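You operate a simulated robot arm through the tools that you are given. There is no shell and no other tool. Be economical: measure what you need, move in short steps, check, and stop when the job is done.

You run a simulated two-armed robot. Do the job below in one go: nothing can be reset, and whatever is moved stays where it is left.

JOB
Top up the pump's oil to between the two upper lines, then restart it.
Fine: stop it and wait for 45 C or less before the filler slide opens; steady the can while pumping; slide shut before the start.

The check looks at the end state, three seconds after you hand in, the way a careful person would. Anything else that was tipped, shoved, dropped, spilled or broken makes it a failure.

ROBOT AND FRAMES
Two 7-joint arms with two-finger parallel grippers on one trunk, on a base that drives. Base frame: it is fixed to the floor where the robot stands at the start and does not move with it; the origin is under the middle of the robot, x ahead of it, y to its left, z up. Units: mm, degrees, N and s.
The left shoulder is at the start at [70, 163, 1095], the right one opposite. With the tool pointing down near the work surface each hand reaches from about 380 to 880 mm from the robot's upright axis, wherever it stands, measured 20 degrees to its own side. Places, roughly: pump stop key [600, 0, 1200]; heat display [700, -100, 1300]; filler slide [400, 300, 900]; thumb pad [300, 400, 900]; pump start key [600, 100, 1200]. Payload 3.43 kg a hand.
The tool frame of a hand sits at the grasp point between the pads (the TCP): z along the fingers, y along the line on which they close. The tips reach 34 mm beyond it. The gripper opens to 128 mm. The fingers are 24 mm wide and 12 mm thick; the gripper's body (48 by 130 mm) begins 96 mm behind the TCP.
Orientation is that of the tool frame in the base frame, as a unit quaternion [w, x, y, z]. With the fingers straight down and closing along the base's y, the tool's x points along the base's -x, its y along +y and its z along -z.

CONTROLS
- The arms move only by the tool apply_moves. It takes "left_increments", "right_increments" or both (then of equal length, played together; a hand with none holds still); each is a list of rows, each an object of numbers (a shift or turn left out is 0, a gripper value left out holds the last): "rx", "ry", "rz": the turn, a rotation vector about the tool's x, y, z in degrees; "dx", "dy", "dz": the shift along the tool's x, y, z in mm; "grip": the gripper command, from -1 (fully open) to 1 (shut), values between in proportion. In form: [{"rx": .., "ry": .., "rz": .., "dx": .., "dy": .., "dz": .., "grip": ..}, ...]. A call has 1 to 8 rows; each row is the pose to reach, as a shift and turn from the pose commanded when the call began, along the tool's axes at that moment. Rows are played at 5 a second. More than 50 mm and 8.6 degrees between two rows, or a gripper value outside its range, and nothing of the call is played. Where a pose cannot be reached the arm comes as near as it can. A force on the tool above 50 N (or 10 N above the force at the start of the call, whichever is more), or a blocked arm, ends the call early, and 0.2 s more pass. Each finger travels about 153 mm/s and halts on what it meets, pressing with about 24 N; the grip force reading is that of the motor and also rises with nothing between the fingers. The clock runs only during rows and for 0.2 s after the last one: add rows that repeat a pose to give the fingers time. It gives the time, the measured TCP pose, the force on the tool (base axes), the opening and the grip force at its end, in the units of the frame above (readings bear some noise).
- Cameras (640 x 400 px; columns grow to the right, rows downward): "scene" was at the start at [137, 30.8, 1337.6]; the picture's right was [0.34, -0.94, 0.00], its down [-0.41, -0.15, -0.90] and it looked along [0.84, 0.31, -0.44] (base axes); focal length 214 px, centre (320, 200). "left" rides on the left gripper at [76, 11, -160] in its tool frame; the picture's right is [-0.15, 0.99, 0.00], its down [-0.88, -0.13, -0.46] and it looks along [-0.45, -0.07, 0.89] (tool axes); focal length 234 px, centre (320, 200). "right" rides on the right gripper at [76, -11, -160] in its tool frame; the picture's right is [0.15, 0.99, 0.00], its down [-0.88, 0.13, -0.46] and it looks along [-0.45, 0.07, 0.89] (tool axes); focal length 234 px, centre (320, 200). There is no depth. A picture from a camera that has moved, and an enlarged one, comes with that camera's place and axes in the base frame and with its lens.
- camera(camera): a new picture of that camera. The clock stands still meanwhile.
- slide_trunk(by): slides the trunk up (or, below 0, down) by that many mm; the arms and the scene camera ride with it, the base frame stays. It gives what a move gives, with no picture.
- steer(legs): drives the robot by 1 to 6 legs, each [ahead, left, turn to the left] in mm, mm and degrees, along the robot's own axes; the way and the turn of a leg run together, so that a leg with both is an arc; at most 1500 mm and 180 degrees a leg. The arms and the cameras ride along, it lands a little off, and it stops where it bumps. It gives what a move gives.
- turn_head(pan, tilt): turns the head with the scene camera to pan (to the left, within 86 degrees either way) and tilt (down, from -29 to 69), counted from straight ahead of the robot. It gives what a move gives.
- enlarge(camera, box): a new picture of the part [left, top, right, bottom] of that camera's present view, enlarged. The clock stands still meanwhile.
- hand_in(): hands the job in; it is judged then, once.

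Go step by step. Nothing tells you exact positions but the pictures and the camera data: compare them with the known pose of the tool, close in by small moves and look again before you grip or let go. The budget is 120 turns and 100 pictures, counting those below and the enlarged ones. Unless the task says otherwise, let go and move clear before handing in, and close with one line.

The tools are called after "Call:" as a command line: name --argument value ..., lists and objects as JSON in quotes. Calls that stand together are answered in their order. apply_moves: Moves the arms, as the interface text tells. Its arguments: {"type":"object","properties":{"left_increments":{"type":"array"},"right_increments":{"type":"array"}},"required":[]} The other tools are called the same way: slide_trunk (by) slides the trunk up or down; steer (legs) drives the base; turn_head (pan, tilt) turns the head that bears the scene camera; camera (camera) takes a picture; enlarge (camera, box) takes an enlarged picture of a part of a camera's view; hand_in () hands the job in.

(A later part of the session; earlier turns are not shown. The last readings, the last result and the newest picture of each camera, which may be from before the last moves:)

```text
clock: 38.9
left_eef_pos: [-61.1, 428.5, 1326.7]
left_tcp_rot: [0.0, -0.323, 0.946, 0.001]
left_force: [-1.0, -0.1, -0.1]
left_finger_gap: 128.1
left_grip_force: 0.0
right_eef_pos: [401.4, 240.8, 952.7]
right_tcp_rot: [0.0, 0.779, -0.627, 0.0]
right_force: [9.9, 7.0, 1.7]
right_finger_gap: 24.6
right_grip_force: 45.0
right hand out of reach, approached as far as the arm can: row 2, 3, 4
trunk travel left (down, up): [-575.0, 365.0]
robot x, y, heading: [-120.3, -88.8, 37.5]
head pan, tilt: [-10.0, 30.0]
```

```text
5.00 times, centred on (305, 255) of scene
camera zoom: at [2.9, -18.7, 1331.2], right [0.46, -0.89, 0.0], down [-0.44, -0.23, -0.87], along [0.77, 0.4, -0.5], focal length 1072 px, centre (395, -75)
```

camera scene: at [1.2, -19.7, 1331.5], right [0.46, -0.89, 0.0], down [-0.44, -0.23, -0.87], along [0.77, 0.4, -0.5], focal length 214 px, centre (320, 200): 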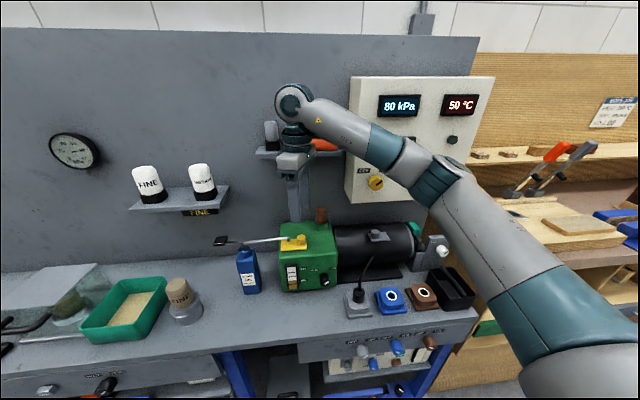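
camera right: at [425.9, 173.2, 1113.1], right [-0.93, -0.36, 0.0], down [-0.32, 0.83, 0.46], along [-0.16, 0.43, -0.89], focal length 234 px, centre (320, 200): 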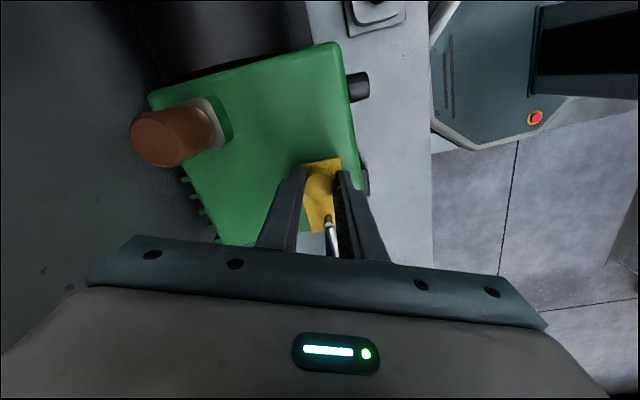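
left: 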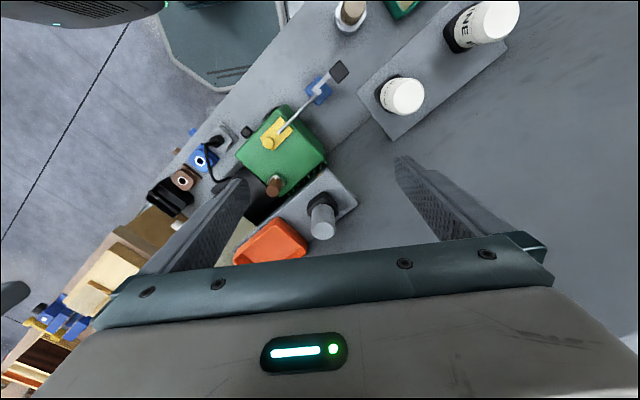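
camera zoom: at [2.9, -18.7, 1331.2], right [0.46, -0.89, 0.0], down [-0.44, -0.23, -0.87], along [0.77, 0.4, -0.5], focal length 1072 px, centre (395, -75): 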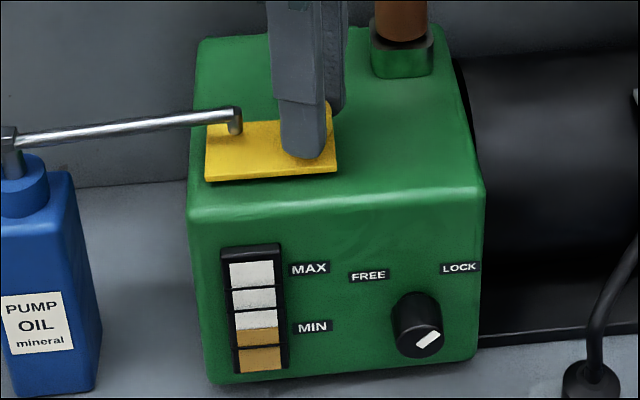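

The slide moved ~4 mm right, then the wrist reached its limit. I untwist the hand around the round knob by 25° and continue.

Call:
apply_moves --right_increments '[{"rz": 8}, {"rz": 16}, {"rz": 24}, {"rz": 24, "dx": 3.6, "dy": -1.7}, {"rz": 24, "dx": 7.3, "dy": -3.4}, {"rz": 24, "dx": 10.9, "dy": -5}, {"rz": 24, "dx": 14.5, "dy": -6.7}, {"rz": 24, "dx": 14.5, "dy": -6.7}]'

Call:
enlarge --camera "scene" --box '[260, 215, 350, 295]'

```text
clock: 40.7
left_eef_pos: [-63.2, 425.3, 1328.4]
left_tcp_rot: [0.0, -0.323, 0.946, 0.0]
left_force: [-0.5, -0.3, -0.4]
left_finger_gap: 127.7
left_grip_force: 0.1
right_eef_pos: [408.2, 225.3, 953.0]
right_tcp_rot: [-0.001, -0.633, 0.774, -0.001]
right_force: [-17.1, -11.8, -19.0]
right_finger_gap: 24.0
right_grip_force: 45.1
trunk travel left (down, up): [-575.0, 365.0]
robot x, y, heading: [-119.2, -93.4, 37.7]
head pan, tilt: [-10.0, 30.0]
```

```text
5.00 times, centred on (305, 255) of scene
camera zoom: at [0.7, -20.2, 1331.3], right [0.46, -0.89, 0.0], down [-0.44, -0.23, -0.87], along [0.77, 0.4, -0.5], focal length 1072 px, centre (395, -75)
```

zoom: 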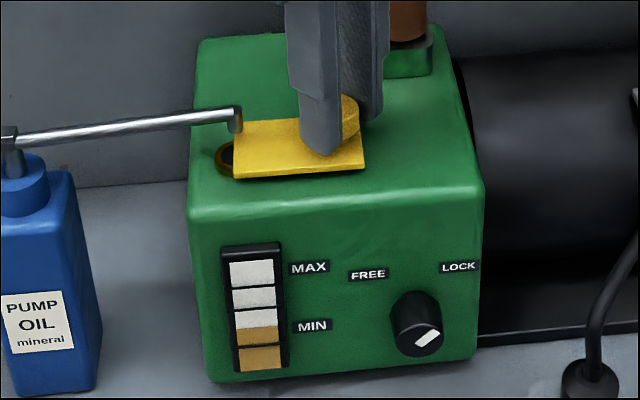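

The hole is showing to the left. The sideways force says the track runs a little less into the wall than I assumed; I correct and go on about 22 mm.

Call:
apply_moves --right_increments '[{"dx": 2.2, "dy": 2}, {"dx": 5.9, "dy": -1.3}, {"dx": 9.7, "dy": -4.6}, {"dx": 13.5, "dy": -8}, {"dx": 17.2, "dy": -11.3}, {"dx": 18.7, "dy": -12.5}, {"dx": 18.7, "dy": -12.5}]'

Call:
enlarge --camera "scene" --box '[260, 215, 350, 295]'

```text
clock: 42.3
left_eef_pos: [-60.2, 427.6, 1327.7]
left_tcp_rot: [-0.001, -0.322, 0.947, 0.0]
left_force: [0.2, -0.1, 0.0]
left_finger_gap: 128.0
left_grip_force: 0.1
right_eef_pos: [422.2, 206.9, 952.5]
right_tcp_rot: [0.0, -0.632, 0.775, 0.001]
right_force: [7.7, 5.4, -8.8]
right_finger_gap: 24.2
right_grip_force: 44.6
trunk travel left (down, up): [-575.0, 365.0]
robot x, y, heading: [-119.6, -90.8, 37.6]
head pan, tilt: [-10.0, 30.0]
```

```text
5.00 times, centred on (305, 255) of scene
camera zoom: at [3.9, -18.2, 1331.2], right [0.46, -0.89, 0.0], down [-0.45, -0.23, -0.86], along [0.77, 0.4, -0.5], focal length 1072 px, centre (395, -75)
```

zoom: 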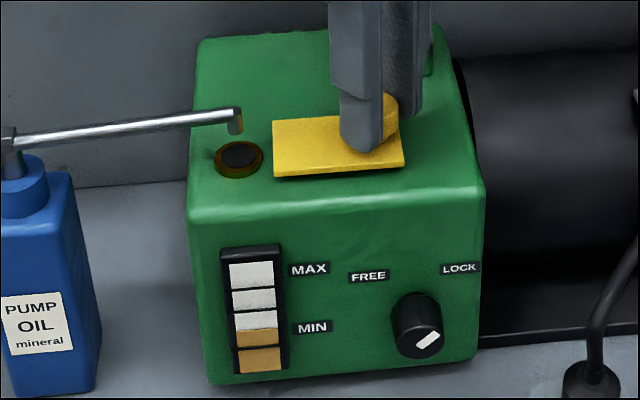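

The hole is fully open under the spout tip. I let go of the knob, raise the right hand, and bring the left hand forward (closed, leaning back) toward the thumb pad to view it and the can.

Call:
apply_moves --right_increments '[{"grip": 0.2}, {"grip": 0.2}, {"dz": -20}, {"dz": -50}, {"dz": -80}, {"dz": -110}, {"dz": -110}, {"dz": -110}]' --left_increments '[{"dx": 0, "grip": 1}, {"dx": -20, "dy": -25, "dz": 30}, {"dx": -40, "dy": -50, "dz": 60}, {"dx": -60, "dy": -75, "dz": 90}, {"dx": -80, "dy": -100, "dz": 115}, {"dx": -100, "dy": -125, "dz": 140}, {"dx": -120, "dy": -150, "dz": 160}, {"dx": -140, "dy": -175, "dz": 180}]'

Call:
apply_moves --left_increments '[{"ry": -8, "dx": -10, "dy": -10}, {"ry": -16, "dx": -20, "dy": -20}, {"ry": -24, "dx": -30, "dy": -30}, {"ry": -30, "dx": -40, "dy": -30}, {"ry": -30, "dx": -40, "dy": -30}]'

Call:
camera --camera "left"

Call:
camera --camera "scene"

```text
clock: 44.1
left_eef_pos: [158.4, 374.8, 1147.3]
left_tcp_rot: [0.0, -0.322, 0.947, 0.001]
left_force: [-0.5, -0.6, -0.1]
left_finger_gap: 0.0
left_grip_force: 24.3
right_eef_pos: [419.5, 207.2, 1062.1]
right_tcp_rot: [-0.001, -0.633, 0.774, 0.0]
right_force: [0.1, -0.2, 0.0]
right_finger_gap: 51.3
right_grip_force: 0.1
trunk travel left (down, up): [-575.0, 365.0]
robot x, y, heading: [-116.2, -92.6, 37.5]
head pan, tilt: [-10.0, 30.0]
```

```text
clock: 45.3
left_eef_pos: [205.6, 373.4, 1148.2]
left_tcp_rot: [0.245, -0.311, 0.914, 0.084]
left_force: [0.2, -0.1, -0.5]
left_finger_gap: 0.0
left_grip_force: 24.2
right_eef_pos: [418.1, 206.9, 1063.4]
right_tcp_rot: [0.001, -0.633, 0.774, 0.0]
right_force: [0.0, 0.0, -0.4]
right_finger_gap: 51.3
right_grip_force: 0.0
trunk travel left (down, up): [-575.0, 365.0]
robot x, y, heading: [-118.5, -94.1, 37.3]
head pan, tilt: [-10.0, 30.0]
```

```text
62 pictures are left
camera left: at [83.0, 294.9, 1247.1], right [-0.5, 0.86, 0.07], down [0.5, 0.22, 0.84], along [0.7, 0.46, -0.54], focal length 234 px, centre (320, 200)
```

left: 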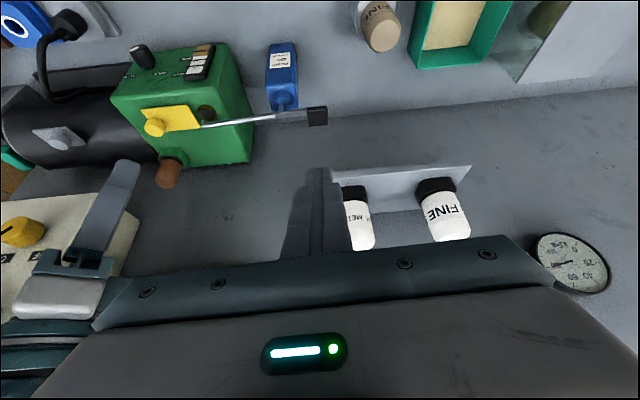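

```text
61 pictures are left
camera scene: at [1.8, -19.4, 1331.4], right [0.46, -0.89, 0.0], down [-0.44, -0.23, -0.87], along [0.77, 0.4, -0.5], focal length 214 px, centre (320, 200)
```

scene: 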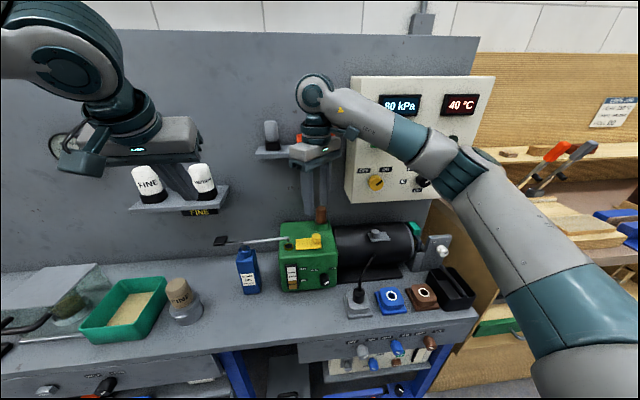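

I zoom on the can from both views to locate it.

Call:
enlarge --camera "left" --box '[180, 20, 340, 140]'

Call:
enlarge --camera "scene" --box '[200, 220, 300, 310]'

```text
3.33 times, centred on (260, 80) of left
camera zoom: at [83.0, 294.9, 1247.1], right [-0.5, 0.86, 0.07], down [0.5, 0.22, 0.84], along [0.7, 0.46, -0.54], focal length 781 px, centre (520, 600)
```

zoom: 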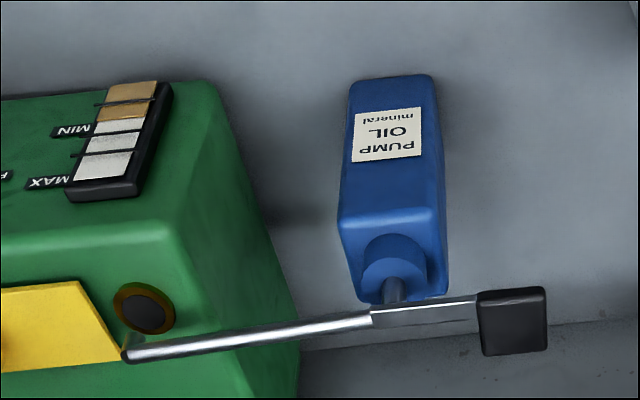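

```text
4.44 times, centred on (250, 265) of scene
camera zoom: at [1.8, -19.4, 1331.4], right [0.46, -0.89, 0.0], down [-0.44, -0.23, -0.87], along [0.77, 0.4, -0.5], focal length 953 px, centre (631, -89)
```

zoom: 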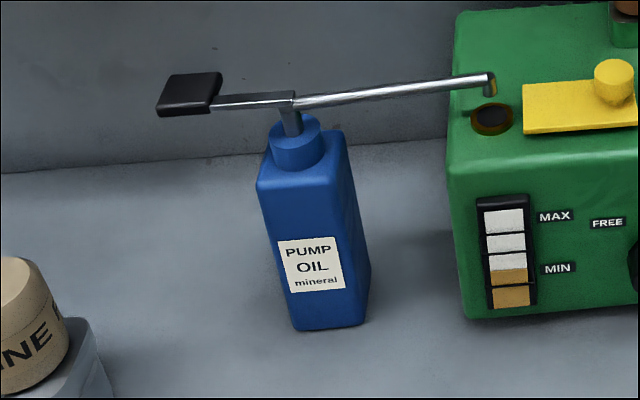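

The can axis is near [311,386], shoulder at z≈882, about 52 mm wide. I shift the left hand aside to the left, and turn the right hand to face the can from the front.

Call:
apply_moves --left_increments '[{"dy": 20, "ry": 3}, {"dy": 45, "ry": 6}, {"dy": 70, "ry": 9}, {"dy": 95, "ry": 12}, {"dy": 120, "ry": 15}, {"dy": 130, "ry": 15}, {"dy": 130, "ry": 15}]' --right_increments '[{"rz": 8, "dx": 1, "dy": 25}, {"rz": 16, "dx": 3, "dy": 52}, {"rz": 24, "dx": 5, "dy": 80}, {"rz": 32, "dx": 7, "dy": 108}, {"rz": 40, "dx": 8, "dy": 135}, {"rz": 46, "dx": 9, "dy": 159}, {"rz": 46, "dx": 9, "dy": 159}]'

Call:
apply_moves --right_increments '[{"ry": -8}, {"ry": -16}, {"ry": -24}, {"ry": -32}, {"ry": -40}, {"ry": -45, "grip": -0.4}, {"ry": -45}]'

Call:
camera --camera "right"

```text
clock: 46.9
left_eef_pos: [126.9, 478.3, 1148.9]
left_tcp_rot: [0.123, -0.319, 0.939, 0.042]
left_force: [1.1, 0.1, 0.3]
left_finger_gap: 0.0
left_grip_force: 23.8
right_eef_pos: [261.4, 229.3, 1062.7]
right_tcp_rot: [0.001, -0.279, 0.96, 0.002]
right_force: [-0.2, -0.2, 0.0]
right_finger_gap: 51.3
right_grip_force: 0.0
trunk travel left (down, up): [-575.0, 365.0]
robot x, y, heading: [-119.3, -88.6, 37.7]
head pan, tilt: [-10.0, 30.0]
```

```text
clock: 48.5
left_eef_pos: [125.3, 477.8, 1148.6]
left_tcp_rot: [0.123, -0.32, 0.939, 0.042]
left_force: [-0.1, -1.0, -0.3]
left_finger_gap: 0.0
left_grip_force: 24.2
right_eef_pos: [260.3, 230.6, 1063.3]
right_tcp_rot: [0.368, -0.259, 0.887, 0.108]
right_force: [-0.5, 0.2, -0.9]
right_finger_gap: 89.5
right_grip_force: 0.1
trunk travel left (down, up): [-575.0, 365.0]
robot x, y, heading: [-115.4, -93.1, 37.5]
head pan, tilt: [-10.0, 30.0]
```

```text
58 pictures are left
camera right: at [126.6, 131.7, 1122.7], right [-0.62, 0.78, -0.1], down [0.18, 0.27, 0.95], along [0.76, 0.57, -0.31], focal length 234 px, centre (320, 200)
```

right: 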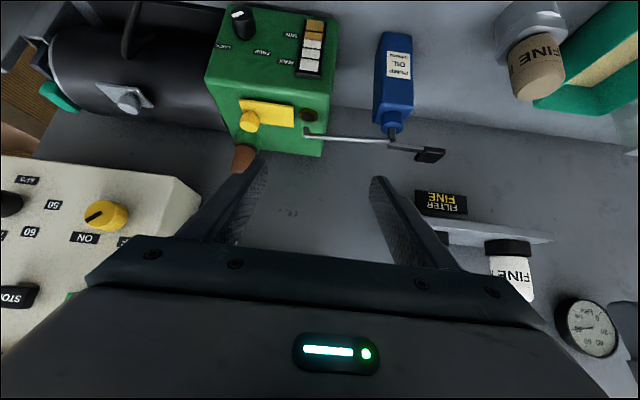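

Good view of the can between the fingers' line. I move to a pre-grasp point 110 mm back along the finger direction.

Call:
apply_moves --right_increments '[{"dx": 15, "dy": 21, "dz": 27}, {"dx": 30, "dy": 42, "dz": 55}, {"dx": 45, "dy": 63, "dz": 83}, {"dx": 60, "dy": 84, "dz": 110}, {"dx": 74, "dy": 104, "dz": 138}, {"dx": 74, "dy": 104, "dz": 138}]'

Call:
camera --camera "right"

Call:
camera --camera "scene"

```text
clock: 49.9
left_eef_pos: [126.3, 477.7, 1149.1]
left_tcp_rot: [0.124, -0.318, 0.939, 0.043]
left_force: [0.2, 0.4, -0.7]
left_finger_gap: 0.0
left_grip_force: 23.9
right_eef_pos: [244.8, 341.8, 914.1]
right_tcp_rot: [0.369, -0.258, 0.886, 0.108]
right_force: [-0.1, -0.1, 0.6]
right_finger_gap: 89.7
right_grip_force: 0.0
trunk travel left (down, up): [-575.0, 365.0]
robot x, y, heading: [-121.5, -87.0, 37.5]
head pan, tilt: [-10.0, 30.0]
```

```text
57 pictures are left
camera right: at [108.8, 243.7, 973.3], right [-0.62, 0.78, -0.1], down [0.18, 0.27, 0.95], along [0.76, 0.57, -0.31], focal length 234 px, centre (320, 200)
```

right: 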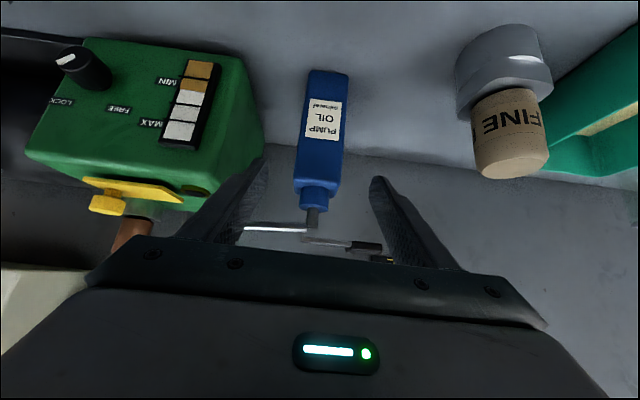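

```text
56 pictures are left
camera scene: at [1.8, -20.1, 1331.4], right [0.46, -0.89, 0.0], down [-0.44, -0.23, -0.87], along [0.77, 0.4, -0.5], focal length 214 px, centre (320, 200)
```

scene: 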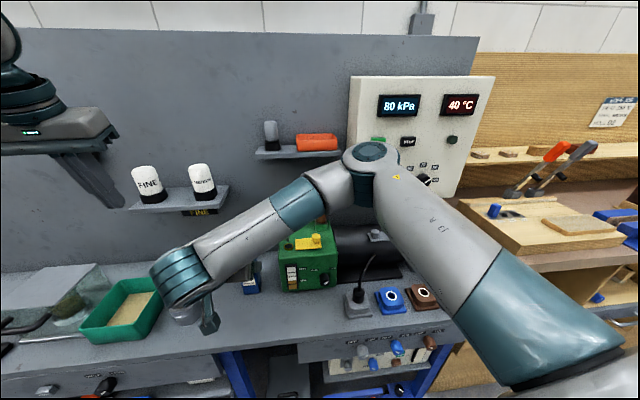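

The can is nearly centred (about 2 mm off). I advance 65 mm and check.

Call:
apply_moves --right_increments '[{"dy": 1, "dz": 20}, {"dy": 2, "dz": 45}, {"dy": 2, "dz": 70}, {"dy": 2, "dz": 70}]'

Call:
camera --camera "right"

```text
clock: 50.9
left_eef_pos: [124.7, 477.2, 1149.5]
left_tcp_rot: [0.124, -0.319, 0.939, 0.042]
left_force: [0.2, 0.3, 0.4]
left_finger_gap: 0.4
left_grip_force: 23.8
right_eef_pos: [284.1, 371.1, 863.5]
right_tcp_rot: [0.368, -0.259, 0.886, 0.108]
right_force: [-0.5, 1.0, -0.8]
right_finger_gap: 89.6
right_grip_force: 0.0
trunk travel left (down, up): [-575.0, 365.0]
robot x, y, heading: [-117.8, -86.9, 37.6]
head pan, tilt: [-10.0, 30.0]
```

```text
55 pictures are left
camera right: at [149.6, 272.1, 922.9], right [-0.62, 0.78, -0.1], down [0.18, 0.27, 0.95], along [0.76, 0.57, -0.31], focal length 234 px, centre (320, 200)
```

right: 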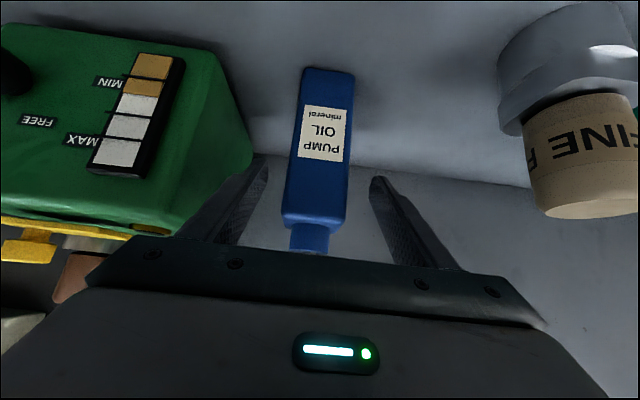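

Centred. I advance 35 mm more and close gently on the can.

Call:
apply_moves --right_increments '[{"dz": 15}, {"dz": 30}, {"dz": 36}, {"dz": 36}, {"dz": 36, "grip": -0.1}, {"dz": 36, "grip": 0.1}, {"dz": 36, "grip": 0.3}, {"dz": 36, "grip": 0.3}]'

Call:
camera --camera "right"

Call:
camera --camera "scene"

```text
clock: 52.7
left_eef_pos: [126.5, 477.4, 1148.6]
left_tcp_rot: [0.124, -0.319, 0.939, 0.042]
left_force: [-1.0, -0.2, 0.4]
left_finger_gap: 0.0
left_grip_force: 23.8
right_eef_pos: [305.2, 384.6, 839.3]
right_tcp_rot: [0.368, -0.258, 0.887, 0.107]
right_force: [0.8, -1.0, -0.5]
right_finger_gap: 49.8
right_grip_force: 24.3
trunk travel left (down, up): [-575.0, 365.0]
robot x, y, heading: [-118.5, -90.8, 37.4]
head pan, tilt: [-10.0, 30.0]
```

```text
54 pictures are left
camera right: at [170.1, 286.8, 898.0], right [-0.62, 0.78, -0.1], down [0.18, 0.27, 0.95], along [0.76, 0.57, -0.31], focal length 234 px, centre (320, 200)
```

right: 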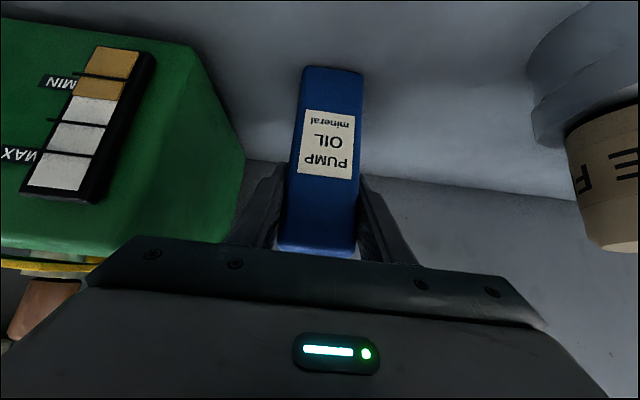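

```text
53 pictures are left
camera scene: at [1.7, -19.4, 1331.4], right [0.46, -0.89, 0.0], down [-0.44, -0.23, -0.87], along [0.77, 0.4, -0.5], focal length 214 px, centre (320, 200)
```

scene: 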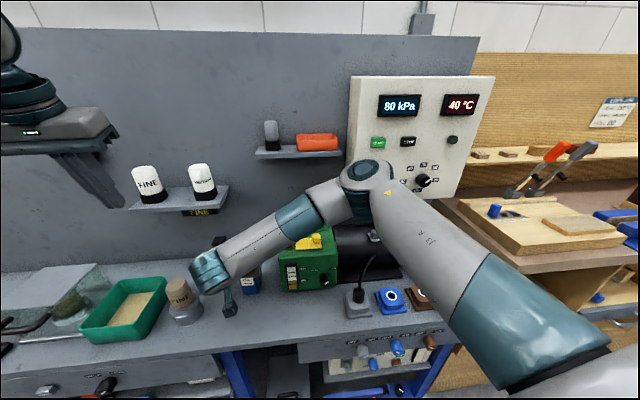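

The can is held (49.8 mm, ~24 N), and the sight glass is visible in the right camera: MIN line at oil level area, then the two upper lines. Now the left hand goes to hover over the thumb pad.

Call:
apply_moves --left_increments '[{"dx": -10, "dy": -25, "dz": 30}, {"dx": -20, "dy": -50, "dz": 60}, {"dx": -30, "dy": -75, "dz": 90}, {"dx": -40, "dy": -100, "dz": 120}, {"dx": -49, "dy": -128, "dz": 149}, {"dx": -49, "dy": -128, "dz": 149}]'

Call:
camera --camera "left"

Call:
camera --camera "scene"

```text
clock: 54.1
left_eef_pos: [271.3, 428.3, 1017.5]
left_tcp_rot: [0.124, -0.319, 0.939, 0.042]
left_force: [0.0, 0.1, -0.1]
left_finger_gap: 0.0
left_grip_force: 24.0
right_eef_pos: [304.0, 385.8, 838.6]
right_tcp_rot: [0.368, -0.259, 0.886, 0.108]
right_force: [0.0, 0.0, 0.1]
right_finger_gap: 50.2
right_grip_force: 23.8
trunk travel left (down, up): [-575.0, 365.0]
robot x, y, heading: [-120.1, -91.4, 37.6]
head pan, tilt: [-10.0, 30.0]
```

```text
52 pictures are left
camera left: at [173.9, 367.9, 1151.3], right [-0.49, 0.87, 0.04], down [0.66, 0.34, 0.67], along [0.57, 0.35, -0.74], focal length 234 px, centre (320, 200)
```

left: 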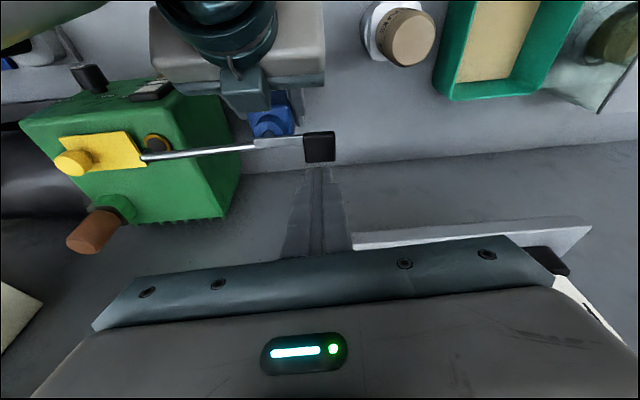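

```text
51 pictures are left
camera scene: at [0.8, -19.8, 1331.4], right [0.46, -0.89, 0.0], down [-0.44, -0.23, -0.87], along [0.77, 0.4, -0.5], focal length 214 px, centre (320, 200)
```

scene: 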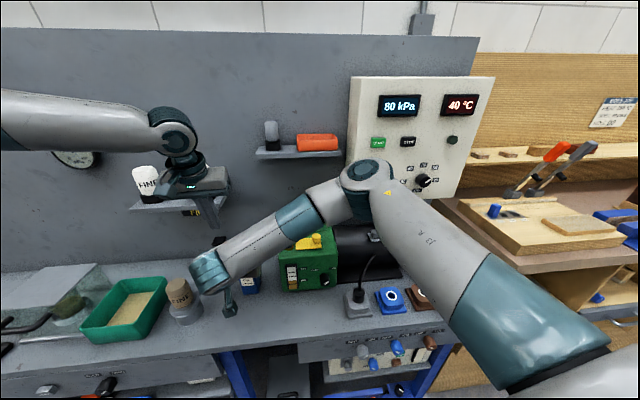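

The pad is directly under the left fingertip. I lower to contact in small steps.

Call:
apply_moves --left_increments '[{"dx": 4, "dy": 1, "dz": 12}, {"dx": 8, "dy": 1, "dz": 24}, {"dx": 11, "dy": 1, "dz": 32}, {"dx": 13, "dy": 1, "dz": 38}, {"dx": 13, "dy": 1, "dz": 38}]'

Call:
camera --camera "left"

```text
clock: 55.3
left_eef_pos: [269.5, 428.9, 976.3]
left_tcp_rot: [0.125, -0.319, 0.938, 0.043]
left_force: [0.4, 1.2, 3.5]
left_finger_gap: 0.2
left_grip_force: 24.0
right_eef_pos: [304.8, 385.3, 838.1]
right_tcp_rot: [0.368, -0.259, 0.887, 0.107]
right_force: [-0.7, -1.3, -0.5]
right_finger_gap: 49.8
right_grip_force: 24.1
trunk travel left (down, up): [-575.0, 365.0]
robot x, y, heading: [-118.7, -92.9, 37.6]
head pan, tilt: [-10.0, 30.0]
```

```text
50 pictures are left
camera left: at [171.6, 367.4, 1110.9], right [-0.49, 0.87, 0.04], down [0.66, 0.34, 0.67], along [0.57, 0.35, -0.74], focal length 234 px, centre (320, 200)
```

left: 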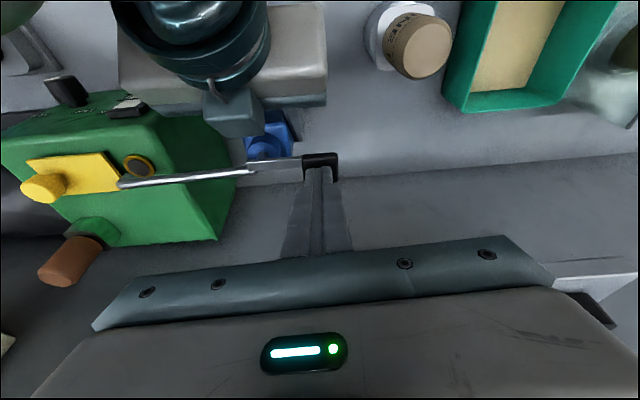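

Tip is on the pad. I make one test stroke of about 12 mm and return, then read the glass.

Call:
apply_moves --left_increments '[{"dx": 1.3, "dz": 4.8}, {"dx": 2.3, "dz": 8.7}, {"dx": 3.1, "dz": 11.6}, {"dx": 3.1, "dz": 11.6}, {"dx": 1, "dz": 4}, {"dx": -0.8, "dz": -3}, {"dx": -0.8, "dz": -3}]'

Call:
enlarge --camera "right" --box '[0, 20, 200, 220]'

```text
clock: 56.9
left_eef_pos: [269.8, 427.6, 978.6]
left_tcp_rot: [0.123, -0.318, 0.939, 0.042]
left_force: [0.1, -0.4, 2.7]
left_finger_gap: 0.0
left_grip_force: 23.9
right_eef_pos: [304.2, 386.5, 840.4]
right_tcp_rot: [0.368, -0.258, 0.887, 0.107]
right_force: [-1.7, -0.1, 0.4]
right_finger_gap: 49.6
right_grip_force: 24.0
trunk travel left (down, up): [-575.0, 365.0]
robot x, y, heading: [-120.4, -90.2, 37.6]
head pan, tilt: [-10.0, 30.0]
```

```text
2.00 times, centred on (100, 120) of right
camera zoom: at [169.6, 286.9, 898.5], right [-0.62, 0.78, -0.1], down [0.18, 0.27, 0.95], along [0.76, 0.57, -0.31], focal length 468 px, centre (760, 360)
```

zoom: 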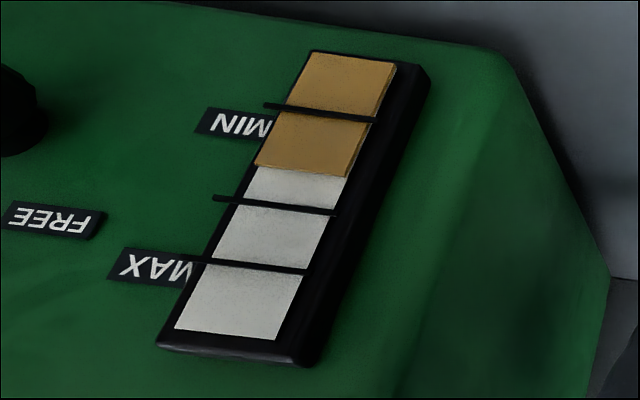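

The level rose by a clear step; lines are at MIN, middle, MAX, and oil is still under the middle one. Two more strokes, then check.

Call:
apply_moves --left_increments '[{"dx": 2.1, "dz": 7.8}, {"dx": 3.9, "dz": 14.6}, {"dx": 3.9, "dz": 14.6}, {"dx": 1.8, "dz": 7}, {"dx": 0, "dz": 0}, {"dx": 0, "dz": 0}]'

Call:
enlarge --camera "right" --box '[0, 20, 200, 220]'

```text
clock: 58.3
left_eef_pos: [268.2, 426.7, 978.8]
left_tcp_rot: [0.124, -0.32, 0.938, 0.043]
left_force: [-0.5, 0.7, 2.1]
left_finger_gap: 0.2
left_grip_force: 24.6
right_eef_pos: [304.7, 385.5, 838.3]
right_tcp_rot: [0.368, -0.258, 0.887, 0.108]
right_force: [0.4, -2.0, 1.6]
right_finger_gap: 50.0
right_grip_force: 23.8
trunk travel left (down, up): [-575.0, 365.0]
robot x, y, heading: [-119.5, -92.1, 37.7]
head pan, tilt: [-10.0, 30.0]
```

```text
2.00 times, centred on (100, 120) of right
camera zoom: at [169.9, 286.4, 898.5], right [-0.62, 0.78, -0.1], down [0.18, 0.27, 0.95], along [0.76, 0.57, -0.31], focal length 468 px, centre (760, 360)
```

zoom: 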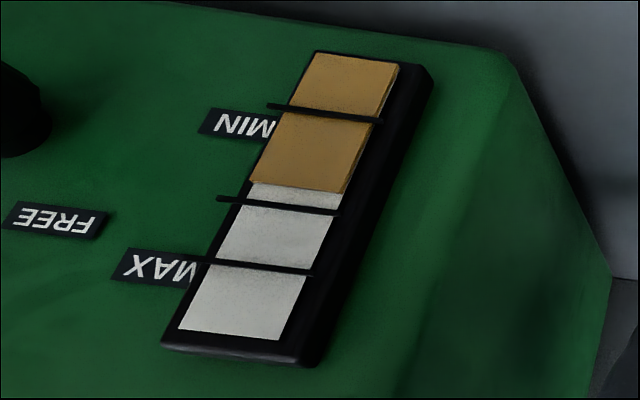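

One stroke lifts it about 16 px; about three more are needed. Two now.

Call:
apply_moves --left_increments '[{"dx": 2.1, "dz": 7.8}, {"dx": 3.9, "dz": 14.6}, {"dx": 3.9, "dz": 14.6}, {"dx": 1.8, "dz": 7}, {"dx": 0, "dz": 0}, {"dx": 0, "dz": 0}]'

Call:
apply_moves --left_increments '[{"dx": 2.1, "dz": 7.8}, {"dx": 3.9, "dz": 14.6}, {"dx": 3.9, "dz": 14.6}, {"dx": 1.8, "dz": 7}, {"dx": 0, "dz": 0}, {"dx": 0, "dz": 0}]'

Call:
enlarge --camera "right" --box '[0, 20, 200, 220]'

```text
clock: 59.7
left_eef_pos: [267.8, 427.9, 979.3]
left_tcp_rot: [0.123, -0.318, 0.939, 0.042]
left_force: [0.0, 0.2, 3.5]
left_finger_gap: 0.0
left_grip_force: 23.2
right_eef_pos: [304.4, 384.7, 838.8]
right_tcp_rot: [0.368, -0.257, 0.887, 0.108]
right_force: [-0.6, -2.5, 2.7]
right_finger_gap: 49.6
right_grip_force: 24.1
trunk travel left (down, up): [-575.0, 365.0]
robot x, y, heading: [-119.4, -94.2, 37.6]
head pan, tilt: [-10.0, 30.0]
```

```text
clock: 61.1
left_eef_pos: [270.1, 426.0, 979.7]
left_tcp_rot: [0.123, -0.319, 0.939, 0.043]
left_force: [-0.1, -1.1, 2.6]
left_finger_gap: 0.2
left_grip_force: 23.9
right_eef_pos: [305.1, 385.5, 838.1]
right_tcp_rot: [0.368, -0.258, 0.887, 0.107]
right_force: [2.7, -2.7, 2.4]
right_finger_gap: 49.9
right_grip_force: 23.8
trunk travel left (down, up): [-575.0, 365.0]
robot x, y, heading: [-117.3, -92.1, 37.6]
head pan, tilt: [-10.0, 30.0]
```

```text
2.00 times, centred on (100, 120) of right
camera zoom: at [169.8, 286.3, 898.5], right [-0.62, 0.78, -0.1], down [0.18, 0.27, 0.95], along [0.76, 0.57, -0.31], focal length 468 px, centre (760, 360)
```

zoom: 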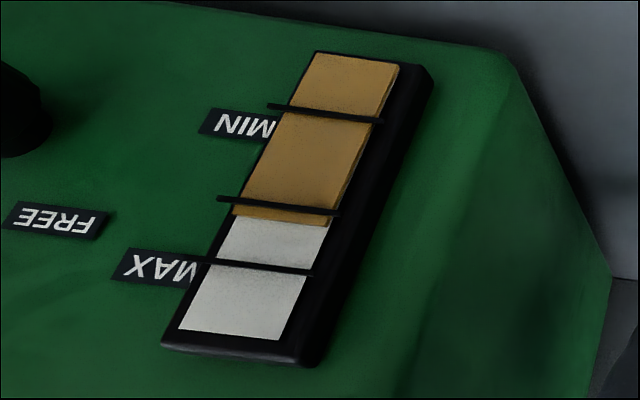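

Just above the middle line; one more stroke centres it between the two upper lines.

Call:
apply_moves --left_increments '[{"dx": 2.1, "dz": 7.8}, {"dx": 3.9, "dz": 14.6}, {"dx": 3.9, "dz": 14.6}, {"dx": 1.8, "dz": 7}, {"dx": 0, "dz": 0}, {"dx": -2.6, "dz": -10}, {"dx": -9, "dz": -35}, {"dx": -18, "dz": -70}]'

Call:
enlarge --camera "right" --box '[0, 20, 200, 220]'

Call:
camera --camera "left"

```text
clock: 62.9
left_eef_pos: [267.6, 427.6, 1051.8]
left_tcp_rot: [0.124, -0.319, 0.939, 0.042]
left_force: [0.2, -0.1, 1.2]
left_finger_gap: 0.0
left_grip_force: 23.5
right_eef_pos: [304.2, 385.2, 839.6]
right_tcp_rot: [0.369, -0.258, 0.886, 0.108]
right_force: [-0.7, -2.0, 6.4]
right_finger_gap: 50.1
right_grip_force: 23.6
trunk travel left (down, up): [-575.0, 365.0]
robot x, y, heading: [-120.1, -90.4, 37.7]
head pan, tilt: [-10.0, 30.0]
```

```text
2.00 times, centred on (100, 120) of right
camera zoom: at [169.7, 286.6, 898.5], right [-0.62, 0.78, -0.1], down [0.18, 0.27, 0.95], along [0.76, 0.57, -0.31], focal length 468 px, centre (760, 360)
```

zoom: 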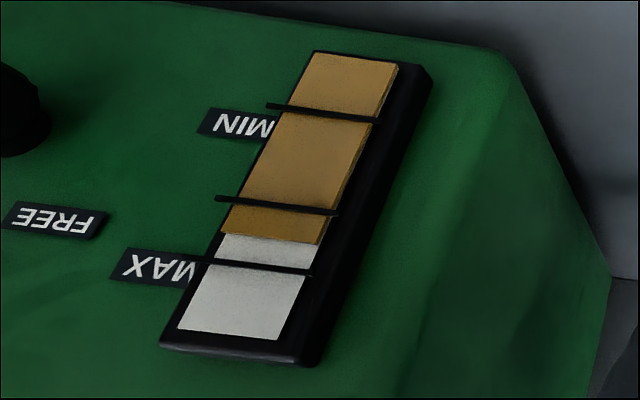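

```text
45 pictures are left
camera left: at [169.8, 366.6, 1186.4], right [-0.49, 0.87, 0.04], down [0.66, 0.34, 0.67], along [0.57, 0.35, -0.74], focal length 234 px, centre (320, 200)
```

left: 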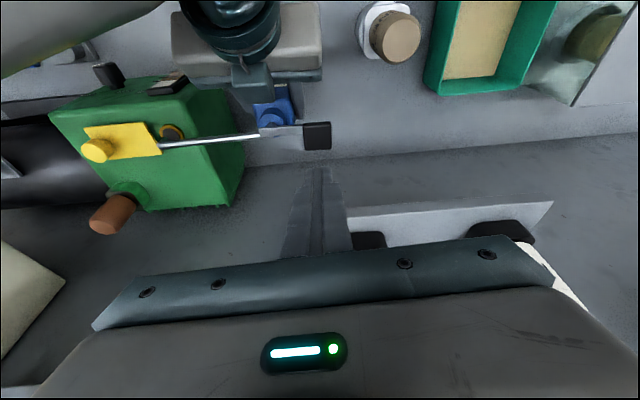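

Oil sits midway between the two upper lines. I release the can, draw the right hand straight back, and take the left hand away.

Call:
apply_moves --right_increments '[{"grip": 0.1}, {"grip": -0.2}, {"grip": -0.4}, {"dz": -20}, {"dz": -50}, {"dz": -80}, {"dz": -106}, {"dz": -106}]' --left_increments '[{"dx": 0}, {"dx": 0}, {"dx": 10, "dy": 25, "dz": -15}, {"dx": 20, "dy": 50, "dz": -30}, {"dx": 30, "dy": 75, "dz": -45}, {"dx": 40, "dy": 100, "dz": -60}, {"dx": 49, "dy": 128, "dz": -74}, {"dx": 49, "dy": 128, "dz": -74}]'

Call:
camera --camera "right"

```text
clock: 64.7
left_eef_pos: [140.4, 488.8, 1108.1]
left_tcp_rot: [0.123, -0.319, 0.939, 0.043]
left_force: [0.5, -0.5, 0.4]
left_finger_gap: 0.0
left_grip_force: 23.7
right_eef_pos: [244.1, 344.2, 913.8]
right_tcp_rot: [0.367, -0.258, 0.887, 0.108]
right_force: [0.7, 0.1, 0.6]
right_finger_gap: 89.7
right_grip_force: 0.0
trunk travel left (down, up): [-575.0, 365.0]
robot x, y, heading: [-122.0, -93.4, 37.3]
head pan, tilt: [-10.0, 30.0]
```

```text
44 pictures are left
camera right: at [109.3, 245.4, 973.1], right [-0.62, 0.78, -0.1], down [0.18, 0.27, 0.95], along [0.76, 0.57, -0.31], focal length 234 px, centre (320, 200)
```

right: 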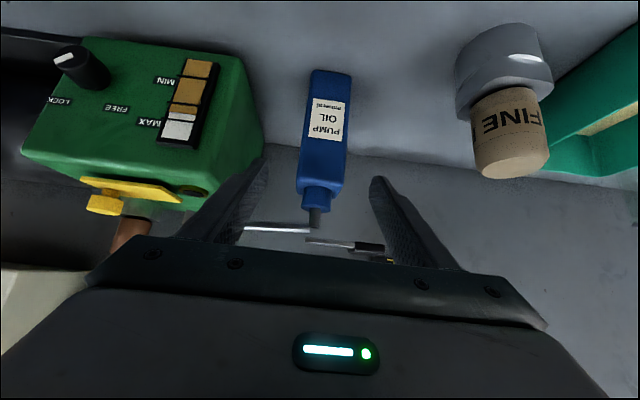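

The can stands where it was. I retrace the right hand's path to above the knob.

Call:
apply_moves --right_increments '[{"dx": -15, "dy": -10, "dz": -35}, {"dx": -30, "dy": -30, "dz": -62}, {"dx": -45, "dy": -52, "dz": -90}, {"dx": -60, "dy": -78, "dz": -118}, {"dx": -74, "dy": -104, "dz": -138}, {"dx": -74, "dy": -104, "dz": -138}]'

Call:
apply_moves --right_increments '[{"ry": 8, "grip": 0.2}, {"ry": 16}, {"ry": 24}, {"ry": 32}, {"ry": 40}, {"ry": 45}, {"ry": 45}]'

```text
clock: 66.1
left_eef_pos: [139.4, 489.1, 1108.2]
left_tcp_rot: [0.123, -0.32, 0.938, 0.042]
left_force: [0.4, 0.3, 0.1]
left_finger_gap: 0.0
left_grip_force: 23.8
right_eef_pos: [258.6, 232.8, 1062.9]
right_tcp_rot: [0.368, -0.259, 0.886, 0.108]
right_force: [-0.2, -0.4, 0.2]
right_finger_gap: 89.7
right_grip_force: 0.0
trunk travel left (down, up): [-575.0, 365.0]
robot x, y, heading: [-116.7, -90.3, 37.5]
head pan, tilt: [-10.0, 30.0]
```

```text
clock: 67.7
left_eef_pos: [139.6, 488.5, 1108.9]
left_tcp_rot: [0.123, -0.319, 0.939, 0.042]
left_force: [-0.3, 0.1, -0.4]
left_finger_gap: 0.1
left_grip_force: 23.6
right_eef_pos: [260.0, 232.3, 1063.3]
right_tcp_rot: [0.0, -0.279, 0.96, 0.001]
right_force: [-0.7, -0.7, 0.3]
right_finger_gap: 51.1
right_grip_force: 0.1
trunk travel left (down, up): [-575.0, 365.0]
robot x, y, heading: [-120.8, -91.5, 37.4]
head pan, tilt: [-10.0, 30.0]
```

Call:
apply_moves --right_increments '[{"rz": -8, "dx": -20, "dy": -18}, {"rz": -16, "dx": -41, "dy": -36}, {"rz": -24, "dx": -62, "dy": -54}, {"rz": -32, "dx": -82, "dy": -72}, {"rz": -40, "dx": -103, "dy": -90}, {"rz": -46, "dx": -123, "dy": -108}, {"rz": -46, "dx": -123, "dy": -108}]'

Call:
camera --camera "right"

Call:
enlarge --camera "scene" --box '[200, 190, 350, 310]'

```text
clock: 69.3
left_eef_pos: [138.3, 489.4, 1108.4]
left_tcp_rot: [0.123, -0.319, 0.939, 0.042]
left_force: [-0.8, 0.6, 0.8]
left_finger_gap: 0.0
left_grip_force: 24.0
right_eef_pos: [420.6, 207.6, 1064.8]
right_tcp_rot: [0.001, -0.632, 0.775, 0.001]
right_force: [-0.7, 0.0, -0.4]
right_finger_gap: 51.2
right_grip_force: 0.1
trunk travel left (down, up): [-575.0, 365.0]
robot x, y, heading: [-120.7, -92.9, 38.0]
head pan, tilt: [-10.0, 30.0]
```

```text
43 pictures are left
camera right: at [416.7, 131.0, 1223.9], right [-1.0, 0.05, 0.0], down [0.05, 0.89, 0.46], along [0.03, 0.46, -0.89], focal length 234 px, centre (320, 200)
```

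right: 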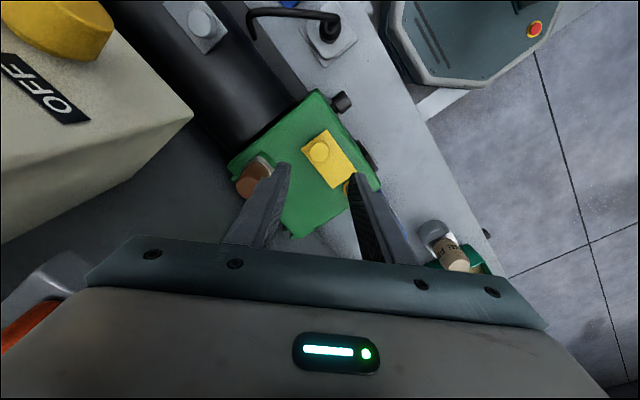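

```text
3.33 times, centred on (275, 250) of scene
camera zoom: at [1.2, -19.2, 1331.4], right [0.46, -0.89, 0.0], down [-0.44, -0.23, -0.87], along [0.77, 0.4, -0.5], focal length 715 px, centre (470, 33)
```

zoom: 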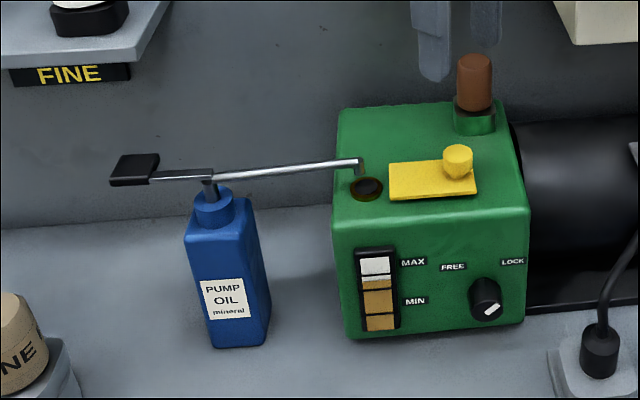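

The knob is under the open fingers. I descend, grip, and check.

Call:
apply_moves --right_increments '[{"dz": 30, "dx": -1}, {"dz": 60, "dx": -1}, {"dz": 90, "dx": -1}, {"dz": 105, "dx": -1}, {"dz": 111, "dx": -1}, {"dz": 111, "dx": -1, "grip": 1}, {"dz": 111, "dx": -1}, {"dz": 111, "dx": -1}]'

Call:
enlarge --camera "scene" --box '[260, 215, 350, 295]'

```text
clock: 71.1
left_eef_pos: [140.3, 488.4, 1107.5]
left_tcp_rot: [0.124, -0.32, 0.938, 0.043]
left_force: [-0.6, -0.1, 0.3]
left_finger_gap: 0.1
left_grip_force: 24.2
right_eef_pos: [422.0, 208.4, 952.1]
right_tcp_rot: [0.0, -0.633, 0.774, 0.0]
right_force: [-1.7, -1.7, -2.7]
right_finger_gap: 24.2
right_grip_force: 45.3
trunk travel left (down, up): [-575.0, 365.0]
robot x, y, heading: [-120.1, -93.9, 37.6]
head pan, tilt: [-10.0, 30.0]
```

```text
5.00 times, centred on (305, 255) of scene
camera zoom: at [1.6, -19.6, 1331.3], right [0.46, -0.89, 0.0], down [-0.44, -0.23, -0.87], along [0.77, 0.4, -0.5], focal length 1072 px, centre (395, -75)
```

zoom: 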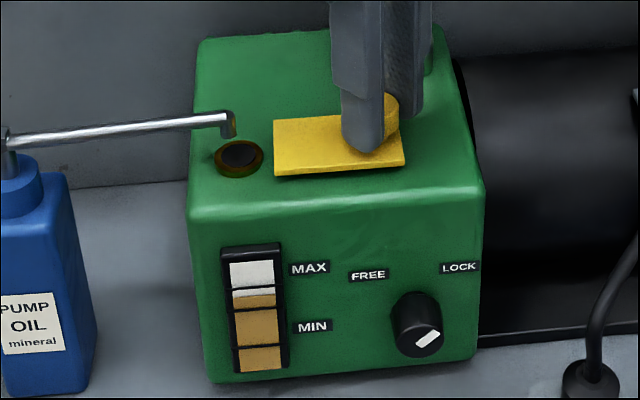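

Gripped. I push the slide 45 mm back to the left.

Call:
apply_moves --right_increments '[{"dx": -6, "dy": 5.7}, {"dx": -12, "dy": 11.5}, {"dx": -18, "dy": 17.2}, {"dx": -24, "dy": 23}, {"dx": -29, "dy": 27.7}, {"dx": -32.5, "dy": 31}, {"dx": -32.5, "dy": 31}]'

Call:
enlarge --camera "scene" --box '[260, 215, 350, 295]'

```text
clock: 72.7
left_eef_pos: [138.5, 486.7, 1110.6]
left_tcp_rot: [0.125, -0.319, 0.939, 0.042]
left_force: [0.1, 0.5, 0.1]
left_finger_gap: 0.0
left_grip_force: 24.0
right_eef_pos: [397.5, 242.6, 952.6]
right_tcp_rot: [0.001, -0.633, 0.774, 0.0]
right_force: [-10.8, -14.8, -3.9]
right_finger_gap: 24.3
right_grip_force: 45.2
trunk travel left (down, up): [-575.0, 365.0]
robot x, y, heading: [-119.0, -92.0, 37.5]
head pan, tilt: [-10.0, 30.0]
```

```text
5.00 times, centred on (305, 255) of scene
camera zoom: at [0.7, -21.4, 1331.6], right [0.46, -0.89, 0.0], down [-0.44, -0.23, -0.87], along [0.77, 0.4, -0.5], focal length 1072 px, centre (395, -75)
```

zoom: 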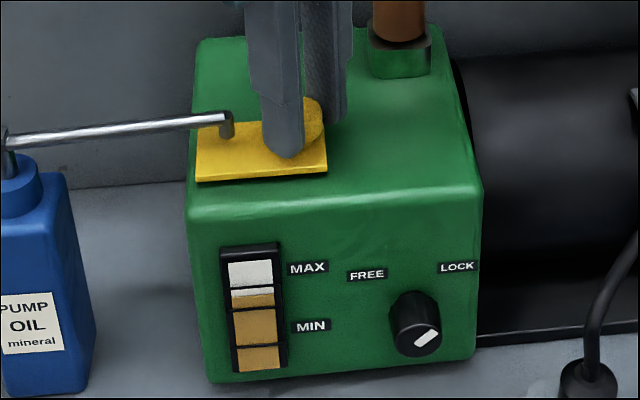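

Slide is fully shut again. I release, raise the hand, and back the base 80 mm to have room for pressing START.

Call:
apply_moves --right_increments '[{"grip": 0.25}, {"grip": 0.25}, {"dz": -20}, {"dz": -50}, {"dz": -80}, {"dz": -110}, {"dz": -110}]'

Call:
steer --legs '[[-80, 0, 0]]'

Call:
enlarge --camera "scene" --box '[180, 60, 500, 300]'

```text
clock: 74.3
left_eef_pos: [140.0, 488.7, 1108.7]
left_tcp_rot: [0.124, -0.32, 0.938, 0.042]
left_force: [-0.1, -0.4, 0.2]
left_finger_gap: 0.0
left_grip_force: 23.9
right_eef_pos: [397.2, 244.8, 1061.7]
right_tcp_rot: [0.001, -0.633, 0.774, 0.0]
right_force: [0.2, -0.6, -0.1]
right_finger_gap: 48.1
right_grip_force: 0.0
trunk travel left (down, up): [-575.0, 365.0]
robot x, y, heading: [-116.7, -91.8, 37.4]
head pan, tilt: [-10.0, 30.0]
```

```text
clock: 75.3
left_eef_pos: [76.6, 440.1, 1109.4]
left_tcp_rot: [0.124, -0.319, 0.939, 0.042]
left_force: [0.3, -0.9, 0.3]
left_finger_gap: 0.0
left_grip_force: 23.9
right_eef_pos: [334.6, 196.0, 1062.2]
right_tcp_rot: [0.001, -0.632, 0.775, -0.001]
right_force: [-0.1, 0.6, -0.4]
right_finger_gap: 48.2
right_grip_force: 0.2
trunk travel left (down, up): [-575.0, 365.0]
robot x, y, heading: [-180.3, -139.5, 37.2]
head pan, tilt: [-10.0, 30.0]
```

```text
1.67 times, centred on (340, 180) of scene
camera zoom: at [-61.7, -68.2, 1331.4], right [0.46, -0.89, 0.0], down [-0.44, -0.23, -0.87], along [0.77, 0.4, -0.5], focal length 358 px, centre (287, 233)
```

zoom: 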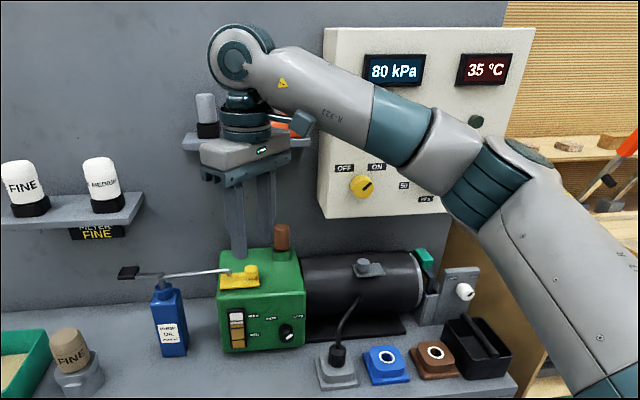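

All good: slide shut, can upright. I move the right hand before START, untwisting, then pitch it level.

Call:
apply_moves --right_increments '[{"rz": 7.7, "dx": 19, "dy": -27, "dz": -20, "grip": 1}, {"rz": 15.4, "dx": 38, "dy": -54, "dz": -40}, {"rz": 23.1, "dx": 58, "dy": -81, "dz": -60}, {"rz": 30.8, "dx": 77, "dy": -108, "dz": -80}, {"rz": 38.5, "dx": 97, "dy": -136, "dz": -100}, {"rz": 46, "dx": 116, "dy": -163, "dz": -121}, {"rz": 46, "dx": 116, "dy": -163, "dz": -121}]'

Call:
apply_moves --right_increments '[{"ry": -8.5}, {"ry": -17}, {"ry": -25.5}, {"ry": -34}, {"ry": -42.5}, {"ry": -51}, {"ry": -59.5}, {"ry": -68}]'

Call:
apply_moves --right_increments '[{"ry": -8}, {"ry": -15}, {"ry": -22}, {"ry": -22}]'

Call:
camera --camera "right"

```text
clock: 76.9
left_eef_pos: [76.5, 439.8, 1109.0]
left_tcp_rot: [0.124, -0.318, 0.939, 0.042]
left_force: [-0.4, 0.0, -0.2]
left_finger_gap: 0.0
left_grip_force: 24.2
right_eef_pos: [469.7, 48.6, 1181.9]
right_tcp_rot: [0.001, -0.279, 0.96, 0.001]
right_force: [0.2, 0.1, 0.6]
right_finger_gap: 0.0
right_grip_force: 24.1
trunk travel left (down, up): [-575.0, 365.0]
robot x, y, heading: [-179.3, -135.6, 37.6]
head pan, tilt: [-10.0, 30.0]
```

```text
clock: 78.7
left_eef_pos: [75.9, 439.8, 1109.1]
left_tcp_rot: [0.124, -0.319, 0.939, 0.042]
left_force: [-0.7, 0.1, 0.1]
left_finger_gap: 0.2
left_grip_force: 23.7
right_eef_pos: [469.9, 50.3, 1182.0]
right_tcp_rot: [0.538, -0.232, 0.795, 0.158]
right_force: [0.9, 0.8, -0.9]
right_finger_gap: 0.0
right_grip_force: 23.7
trunk travel left (down, up): [-575.0, 365.0]
robot x, y, heading: [-180.9, -138.8, 37.2]
head pan, tilt: [-10.0, 30.0]
```

```text
clock: 79.7
left_eef_pos: [74.2, 439.6, 1108.9]
left_tcp_rot: [0.124, -0.319, 0.939, 0.042]
left_force: [0.1, 0.3, -0.3]
left_finger_gap: 0.2
left_grip_force: 23.8
right_eef_pos: [470.0, 48.6, 1185.3]
right_tcp_rot: [0.681, -0.196, 0.677, 0.199]
right_force: [-0.4, -1.2, -0.3]
right_finger_gap: 0.2
right_grip_force: 24.0
right hand out of reach, approached as far as the arm can: row 3
trunk travel left (down, up): [-575.0, 365.0]
robot x, y, heading: [-182.8, -140.8, 37.6]
head pan, tilt: [-10.0, 30.0]
```

```text
38 pictures are left
camera right: at [340.0, -45.3, 1108.3], right [-0.53, 0.83, -0.14], down [-0.46, -0.14, 0.88], along [0.71, 0.53, 0.46], focal length 234 px, centre (320, 200)
```

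right: 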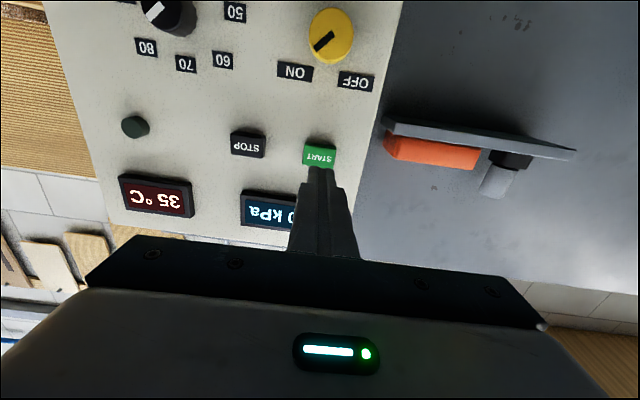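

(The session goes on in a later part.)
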